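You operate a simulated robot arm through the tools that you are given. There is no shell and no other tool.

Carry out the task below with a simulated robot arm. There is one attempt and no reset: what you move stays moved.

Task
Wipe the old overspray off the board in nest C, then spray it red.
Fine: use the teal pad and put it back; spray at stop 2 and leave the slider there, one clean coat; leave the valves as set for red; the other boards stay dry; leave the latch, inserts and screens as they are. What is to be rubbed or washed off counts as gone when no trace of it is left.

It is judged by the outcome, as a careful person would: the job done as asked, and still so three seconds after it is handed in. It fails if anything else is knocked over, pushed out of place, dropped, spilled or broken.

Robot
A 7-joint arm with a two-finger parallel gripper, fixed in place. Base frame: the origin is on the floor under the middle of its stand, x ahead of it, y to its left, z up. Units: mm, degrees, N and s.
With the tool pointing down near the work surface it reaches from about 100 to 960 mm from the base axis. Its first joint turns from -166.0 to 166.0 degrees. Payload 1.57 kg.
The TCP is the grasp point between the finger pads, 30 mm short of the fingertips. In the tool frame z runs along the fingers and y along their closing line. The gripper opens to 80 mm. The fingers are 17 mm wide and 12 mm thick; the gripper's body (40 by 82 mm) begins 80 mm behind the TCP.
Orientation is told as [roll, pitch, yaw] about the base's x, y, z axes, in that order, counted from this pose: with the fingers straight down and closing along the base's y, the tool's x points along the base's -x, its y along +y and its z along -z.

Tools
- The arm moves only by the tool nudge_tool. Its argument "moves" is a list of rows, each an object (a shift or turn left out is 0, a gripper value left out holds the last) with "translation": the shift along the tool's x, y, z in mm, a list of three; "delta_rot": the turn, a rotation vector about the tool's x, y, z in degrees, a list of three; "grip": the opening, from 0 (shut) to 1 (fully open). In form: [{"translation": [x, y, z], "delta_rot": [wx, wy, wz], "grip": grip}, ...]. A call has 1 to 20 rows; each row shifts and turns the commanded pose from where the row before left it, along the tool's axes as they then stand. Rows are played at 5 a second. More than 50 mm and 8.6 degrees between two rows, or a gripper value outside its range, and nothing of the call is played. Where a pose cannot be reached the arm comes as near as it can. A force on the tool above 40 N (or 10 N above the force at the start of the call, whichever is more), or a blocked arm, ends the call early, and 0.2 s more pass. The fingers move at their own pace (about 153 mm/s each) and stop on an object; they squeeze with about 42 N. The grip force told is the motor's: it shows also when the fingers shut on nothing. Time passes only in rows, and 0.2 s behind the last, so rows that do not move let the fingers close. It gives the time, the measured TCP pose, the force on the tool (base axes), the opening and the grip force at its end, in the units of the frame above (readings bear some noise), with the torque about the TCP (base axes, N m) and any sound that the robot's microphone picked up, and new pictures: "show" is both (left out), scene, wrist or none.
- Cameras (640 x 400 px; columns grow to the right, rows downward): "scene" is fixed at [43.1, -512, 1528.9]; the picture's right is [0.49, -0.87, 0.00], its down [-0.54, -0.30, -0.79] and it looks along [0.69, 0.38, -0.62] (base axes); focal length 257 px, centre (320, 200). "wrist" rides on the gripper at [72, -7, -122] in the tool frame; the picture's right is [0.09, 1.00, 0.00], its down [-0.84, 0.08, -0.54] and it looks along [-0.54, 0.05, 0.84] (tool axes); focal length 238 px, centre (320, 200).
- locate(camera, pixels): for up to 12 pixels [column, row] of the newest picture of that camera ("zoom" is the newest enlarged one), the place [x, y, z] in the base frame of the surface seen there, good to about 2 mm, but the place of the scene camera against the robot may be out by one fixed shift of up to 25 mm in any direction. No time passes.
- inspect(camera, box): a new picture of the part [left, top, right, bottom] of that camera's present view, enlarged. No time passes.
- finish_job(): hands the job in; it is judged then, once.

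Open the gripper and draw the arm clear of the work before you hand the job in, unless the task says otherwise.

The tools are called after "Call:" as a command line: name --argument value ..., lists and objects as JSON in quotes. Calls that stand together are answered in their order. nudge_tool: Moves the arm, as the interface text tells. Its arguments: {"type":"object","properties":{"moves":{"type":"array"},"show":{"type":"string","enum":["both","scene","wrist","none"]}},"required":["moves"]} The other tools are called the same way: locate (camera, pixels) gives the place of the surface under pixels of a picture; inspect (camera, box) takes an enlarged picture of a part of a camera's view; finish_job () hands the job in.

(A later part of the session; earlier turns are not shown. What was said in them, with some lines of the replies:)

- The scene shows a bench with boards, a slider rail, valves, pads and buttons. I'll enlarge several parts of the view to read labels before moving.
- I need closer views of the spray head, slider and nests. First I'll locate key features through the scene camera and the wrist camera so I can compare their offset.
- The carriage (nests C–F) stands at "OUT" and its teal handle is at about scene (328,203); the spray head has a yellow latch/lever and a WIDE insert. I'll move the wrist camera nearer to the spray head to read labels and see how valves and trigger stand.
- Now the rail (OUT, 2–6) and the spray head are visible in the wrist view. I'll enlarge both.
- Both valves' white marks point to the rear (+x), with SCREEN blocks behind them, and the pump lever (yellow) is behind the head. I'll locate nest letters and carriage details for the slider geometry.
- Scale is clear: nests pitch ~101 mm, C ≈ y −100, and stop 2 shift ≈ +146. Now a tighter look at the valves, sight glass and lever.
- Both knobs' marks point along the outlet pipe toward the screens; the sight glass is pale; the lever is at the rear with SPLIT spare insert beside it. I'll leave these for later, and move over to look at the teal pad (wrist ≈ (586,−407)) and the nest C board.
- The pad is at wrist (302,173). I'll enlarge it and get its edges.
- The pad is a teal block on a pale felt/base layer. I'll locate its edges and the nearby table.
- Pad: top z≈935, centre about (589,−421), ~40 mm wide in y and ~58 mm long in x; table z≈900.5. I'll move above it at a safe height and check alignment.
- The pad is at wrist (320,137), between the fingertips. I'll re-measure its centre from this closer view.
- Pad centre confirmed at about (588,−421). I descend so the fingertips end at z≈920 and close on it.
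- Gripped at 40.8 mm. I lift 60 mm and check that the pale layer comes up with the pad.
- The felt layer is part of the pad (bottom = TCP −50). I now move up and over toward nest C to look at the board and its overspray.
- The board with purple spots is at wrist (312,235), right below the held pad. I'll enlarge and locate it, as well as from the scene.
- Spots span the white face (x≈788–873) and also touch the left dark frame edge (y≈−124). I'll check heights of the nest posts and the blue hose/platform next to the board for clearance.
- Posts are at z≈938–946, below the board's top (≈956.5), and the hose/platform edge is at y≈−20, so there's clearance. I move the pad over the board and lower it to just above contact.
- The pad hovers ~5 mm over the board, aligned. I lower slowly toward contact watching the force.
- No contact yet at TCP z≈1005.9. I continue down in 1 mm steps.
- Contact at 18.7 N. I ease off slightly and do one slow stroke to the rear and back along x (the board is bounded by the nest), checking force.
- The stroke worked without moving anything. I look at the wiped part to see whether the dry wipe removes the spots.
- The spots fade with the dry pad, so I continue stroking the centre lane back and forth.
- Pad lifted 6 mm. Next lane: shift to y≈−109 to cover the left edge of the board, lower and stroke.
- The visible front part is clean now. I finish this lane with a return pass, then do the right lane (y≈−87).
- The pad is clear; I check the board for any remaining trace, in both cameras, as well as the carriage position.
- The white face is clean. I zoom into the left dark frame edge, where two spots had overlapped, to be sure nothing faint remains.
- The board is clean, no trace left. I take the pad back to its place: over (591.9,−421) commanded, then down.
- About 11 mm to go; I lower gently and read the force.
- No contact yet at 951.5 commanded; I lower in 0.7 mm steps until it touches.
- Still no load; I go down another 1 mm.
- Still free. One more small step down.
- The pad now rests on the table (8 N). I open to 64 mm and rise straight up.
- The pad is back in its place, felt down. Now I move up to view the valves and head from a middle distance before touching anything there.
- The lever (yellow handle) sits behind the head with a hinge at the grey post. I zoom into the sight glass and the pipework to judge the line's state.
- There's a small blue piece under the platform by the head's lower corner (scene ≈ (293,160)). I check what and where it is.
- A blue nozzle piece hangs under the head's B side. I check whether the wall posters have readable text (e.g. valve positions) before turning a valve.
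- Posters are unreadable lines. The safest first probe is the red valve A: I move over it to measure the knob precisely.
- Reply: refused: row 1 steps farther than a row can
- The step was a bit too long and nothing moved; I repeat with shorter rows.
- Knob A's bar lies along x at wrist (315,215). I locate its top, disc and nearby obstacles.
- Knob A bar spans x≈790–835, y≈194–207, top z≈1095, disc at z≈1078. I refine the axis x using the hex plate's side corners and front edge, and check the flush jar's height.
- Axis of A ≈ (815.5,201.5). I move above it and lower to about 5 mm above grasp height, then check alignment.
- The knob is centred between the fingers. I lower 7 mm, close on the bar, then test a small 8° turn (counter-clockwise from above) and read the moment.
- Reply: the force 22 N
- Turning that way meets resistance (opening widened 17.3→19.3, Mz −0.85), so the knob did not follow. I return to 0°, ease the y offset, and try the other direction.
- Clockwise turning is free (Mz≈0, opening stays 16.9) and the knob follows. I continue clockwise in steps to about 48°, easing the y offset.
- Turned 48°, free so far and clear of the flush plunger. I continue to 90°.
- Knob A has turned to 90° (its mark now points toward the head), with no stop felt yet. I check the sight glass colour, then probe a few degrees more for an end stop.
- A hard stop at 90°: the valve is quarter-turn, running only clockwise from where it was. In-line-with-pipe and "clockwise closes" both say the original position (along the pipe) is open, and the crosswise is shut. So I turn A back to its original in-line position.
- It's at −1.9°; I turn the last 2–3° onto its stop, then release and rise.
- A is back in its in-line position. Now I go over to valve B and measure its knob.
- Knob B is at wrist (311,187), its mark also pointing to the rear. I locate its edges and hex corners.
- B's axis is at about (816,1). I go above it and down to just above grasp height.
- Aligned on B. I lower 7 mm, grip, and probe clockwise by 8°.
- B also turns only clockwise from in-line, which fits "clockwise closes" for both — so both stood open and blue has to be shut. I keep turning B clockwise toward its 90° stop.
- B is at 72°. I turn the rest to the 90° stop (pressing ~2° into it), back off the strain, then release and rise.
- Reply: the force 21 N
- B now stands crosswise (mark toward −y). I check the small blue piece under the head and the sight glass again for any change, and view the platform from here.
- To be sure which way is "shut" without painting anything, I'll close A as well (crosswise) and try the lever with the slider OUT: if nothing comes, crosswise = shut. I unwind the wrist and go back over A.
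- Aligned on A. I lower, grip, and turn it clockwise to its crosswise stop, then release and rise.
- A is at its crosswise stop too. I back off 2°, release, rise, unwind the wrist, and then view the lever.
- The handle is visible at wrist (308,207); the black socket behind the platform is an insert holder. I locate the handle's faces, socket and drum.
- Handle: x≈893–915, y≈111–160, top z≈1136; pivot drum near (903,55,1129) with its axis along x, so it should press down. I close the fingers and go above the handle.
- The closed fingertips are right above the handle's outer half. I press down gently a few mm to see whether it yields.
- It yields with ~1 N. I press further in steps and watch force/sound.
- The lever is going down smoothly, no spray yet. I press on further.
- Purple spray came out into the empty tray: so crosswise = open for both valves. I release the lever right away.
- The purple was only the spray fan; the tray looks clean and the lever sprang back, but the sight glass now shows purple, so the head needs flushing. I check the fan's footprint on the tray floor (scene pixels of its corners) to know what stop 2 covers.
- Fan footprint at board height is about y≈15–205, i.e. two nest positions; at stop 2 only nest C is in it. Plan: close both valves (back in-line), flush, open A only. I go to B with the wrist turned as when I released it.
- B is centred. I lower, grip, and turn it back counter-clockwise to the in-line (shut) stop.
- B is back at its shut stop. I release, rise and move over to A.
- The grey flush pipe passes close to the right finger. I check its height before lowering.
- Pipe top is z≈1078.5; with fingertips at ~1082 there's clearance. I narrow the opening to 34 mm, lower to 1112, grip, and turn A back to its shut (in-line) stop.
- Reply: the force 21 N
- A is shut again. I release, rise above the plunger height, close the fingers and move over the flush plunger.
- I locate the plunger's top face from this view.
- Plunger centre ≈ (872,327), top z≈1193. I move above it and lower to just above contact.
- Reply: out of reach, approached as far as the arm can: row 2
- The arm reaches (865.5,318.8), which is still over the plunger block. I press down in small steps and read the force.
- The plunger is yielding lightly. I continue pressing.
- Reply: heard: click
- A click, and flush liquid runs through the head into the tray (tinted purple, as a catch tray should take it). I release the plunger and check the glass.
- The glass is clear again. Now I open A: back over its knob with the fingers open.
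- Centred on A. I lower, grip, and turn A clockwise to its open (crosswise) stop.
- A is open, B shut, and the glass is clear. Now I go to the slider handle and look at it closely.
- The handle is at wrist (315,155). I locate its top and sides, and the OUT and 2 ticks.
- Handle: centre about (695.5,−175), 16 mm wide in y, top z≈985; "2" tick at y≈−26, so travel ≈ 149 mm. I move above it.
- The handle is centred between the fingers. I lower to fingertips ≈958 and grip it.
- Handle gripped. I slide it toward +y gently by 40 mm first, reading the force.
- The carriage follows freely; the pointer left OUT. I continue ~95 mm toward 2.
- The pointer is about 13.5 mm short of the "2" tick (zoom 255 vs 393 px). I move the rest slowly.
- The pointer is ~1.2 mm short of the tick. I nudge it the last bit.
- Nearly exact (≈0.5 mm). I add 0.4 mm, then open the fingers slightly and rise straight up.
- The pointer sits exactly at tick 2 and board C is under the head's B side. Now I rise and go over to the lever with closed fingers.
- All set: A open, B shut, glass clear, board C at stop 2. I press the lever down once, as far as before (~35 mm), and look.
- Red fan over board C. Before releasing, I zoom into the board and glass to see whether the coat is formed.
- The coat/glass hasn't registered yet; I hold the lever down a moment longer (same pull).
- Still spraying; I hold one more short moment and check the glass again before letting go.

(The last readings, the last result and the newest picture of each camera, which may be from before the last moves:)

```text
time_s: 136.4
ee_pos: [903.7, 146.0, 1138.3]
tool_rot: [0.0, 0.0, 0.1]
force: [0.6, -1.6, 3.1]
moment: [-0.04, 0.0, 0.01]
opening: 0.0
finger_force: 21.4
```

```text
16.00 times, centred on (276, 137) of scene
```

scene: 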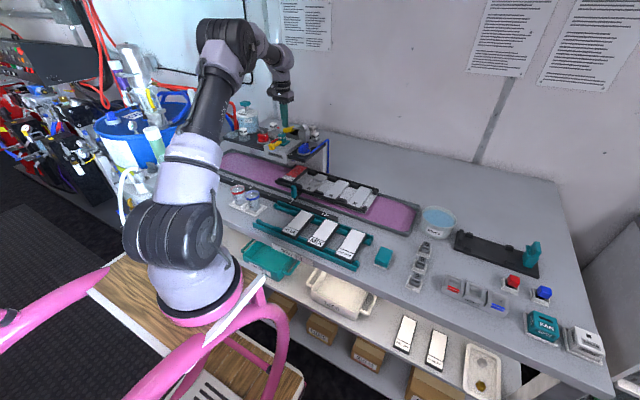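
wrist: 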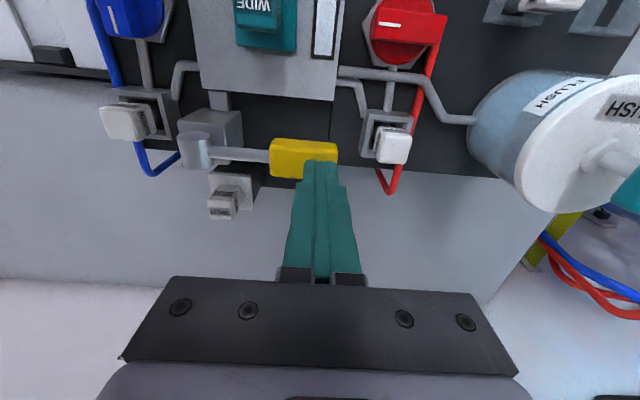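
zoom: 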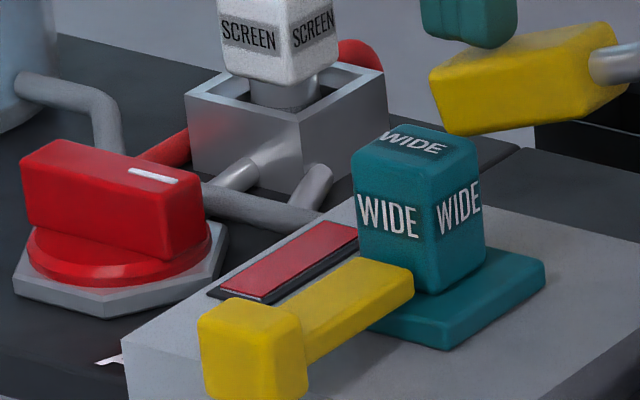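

The shot has ended by itself: board C is red and the glass is red. I release the lever straight up and draw the arm away.

Call:
nudge_tool --moves '[{"translation": [0, 0, -15]}, {"translation": [0, 0, -30]}, {"translation": [0, 0, -40]}, {"translation": [0, 0, -30]}, {"translation": [40, -15, -10]}, {"translation": [40, -15, -10]}, {"translation": [40, -15, 0]}, {"translation": [40, -15, 0]}, {"translation": [40, -15, 0]}, {"translation": [40, 0, 0], "grip": 0.8}, {"translation": [0, 0, 0]}]' --show "both"

Call:
inspect --camera "scene" --box '[225, 100, 345, 210]'

Call:
inspect --camera "scene" --box '[275, 155, 385, 230]'

Call:
inspect --camera "scene" --box '[360, 220, 460, 300]'

```text
time_s: 138.8
ee_pos: [663.9, 70.8, 1274.7]
tool_rot: [0.1, 0.0, 0.0]
force: [0.4, -0.2, -0.6]
moment: [0.0, 0.03, 0.02]
opening: 64.1
finger_force: 0.1
```

scene: 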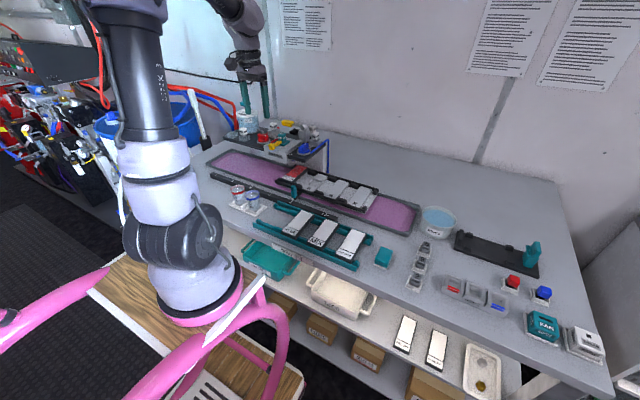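
wrist: 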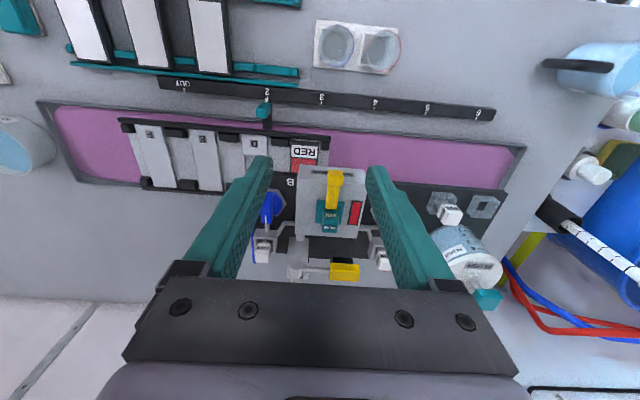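

```text
3.64 times, centred on (285, 155) of scene
```

zoom: 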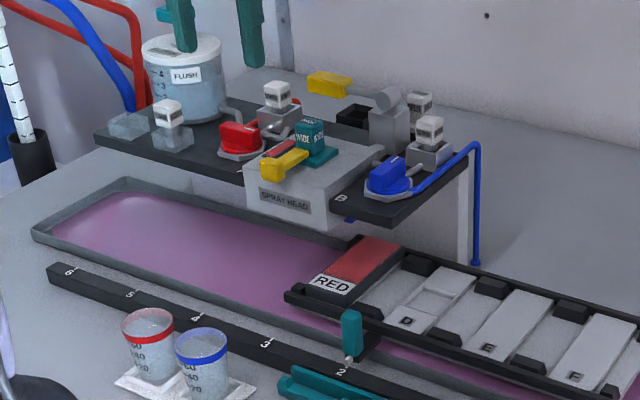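

```text
5.33 times, centred on (330, 192) of scene
```

zoom: 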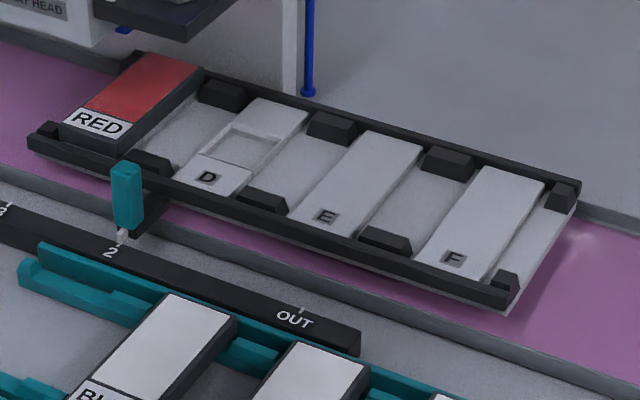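

```text
5.00 times, centred on (410, 260) of scene
```

zoom: 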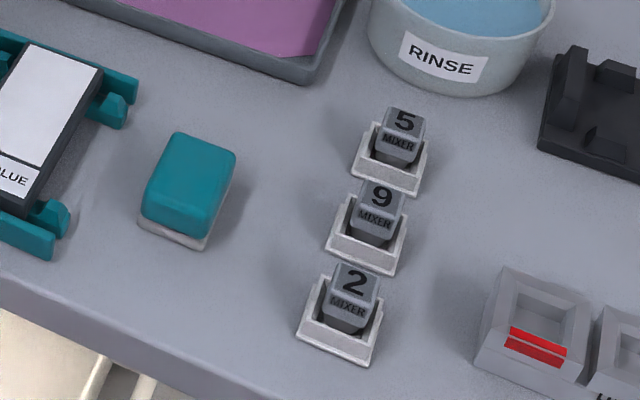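

Board C carries one even red coat, D–F and the rack boards are dry, pointer at 2, pad in place. I take the arm back to its start area with the gripper open and do a last check from the wrist camera.

Call:
nudge_tool --moves '[{"translation": [40, -10, -15], "grip": 1.0}, {"translation": [40, -10, -15]}, {"translation": [40, -10, -15]}, {"translation": [40, -10, -15]}, {"translation": [40, -10, -15]}, {"translation": [20, -5, -5]}, {"translation": [0, 0, 0]}]' --show "both"

Call:
inspect --camera "wrist" --box '[220, 150, 420, 290]'

Call:
inspect --camera "scene" --box '[275, 160, 315, 195]'

Call:
inspect --camera "scene" --box '[225, 95, 335, 165]'

```text
time_s: 140.4
ee_pos: [444.0, 15.0, 1353.1]
tool_rot: [0.0, 0.0, 0.0]
force: [-0.6, -0.6, -0.7]
moment: [0.02, 0.01, -0.02]
opening: 79.8
finger_force: 0.1
```

scene: 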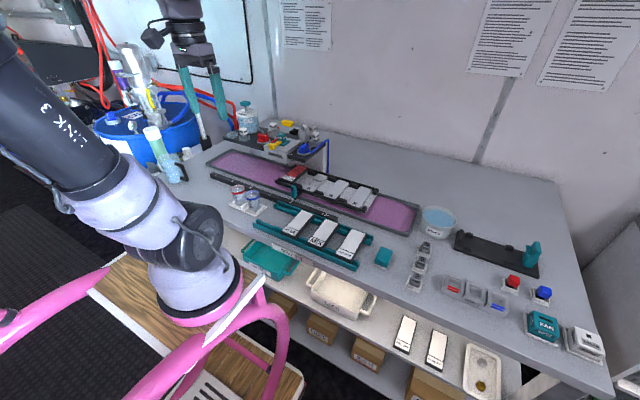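
wrist: 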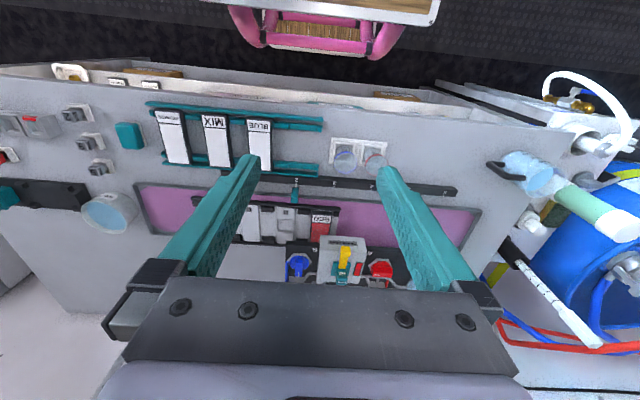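

```text
2.86 times, centred on (320, 220) of wrist
```

zoom: 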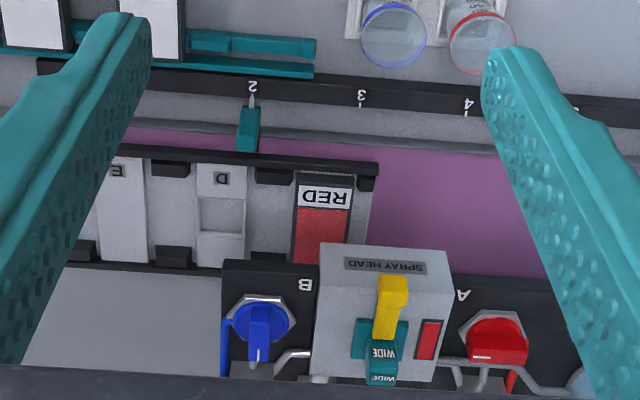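

```text
11.43 times, centred on (295, 178) of scene
```

zoom: 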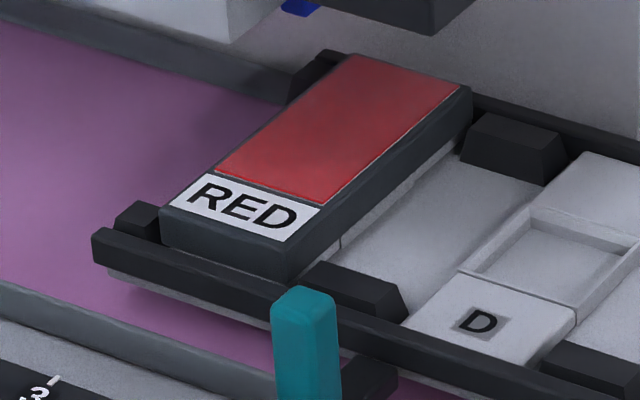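

```text
5.71 times, centred on (280, 130) of scene
```

zoom: 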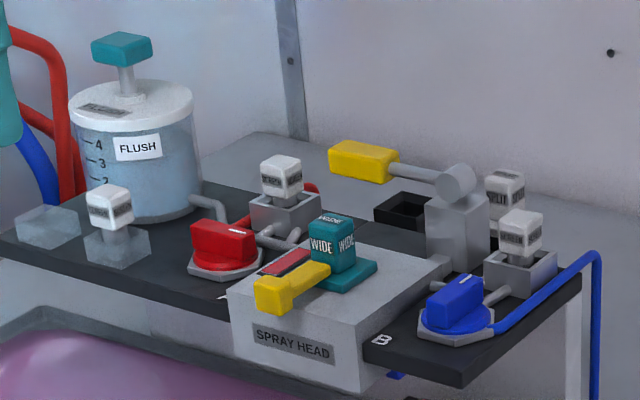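

Everything is in its final state. Board C is evenly red, the slider pointer is at 2, A is open and B shut. The lever is up, the pad is back, and the latch, inserts and screens are untouched. The arm is clear and the gripper is open and empty, so I hand the job in.

Call:
finish_job

```text
The job is handed in.
```

The board in nest C is wiped clean and has one even red coat. I've handed the job in.

- **Wiping:** I used the teal pad dry. No trace of the purple overspray showed in either camera afterwards, and the pad is back where it was.
- **Spraying:** I sprayed the board with one pull of the lever at stop 2, and the slider is still there. The other boards stayed dry.
- **Valves:** They are left as set for red, with red (A) open and blue (B) shut.
- **Left alone:** I did not touch the latch, inserts or screens.

**Extra shot and flush:** I couldn't tell from the knobs which way was open, so I first pulled the lever with the slider at OUT and no board under the head. Both valves turned out to be open, and it sprayed a short purple shot into the empty tray. I shut both valves and flushed the head once until the sight glass was clear, then opened red only.

That used one stroke from the FLUSH jar and left purple-tinted liquid in the catch tray. The sight glass now shows red.
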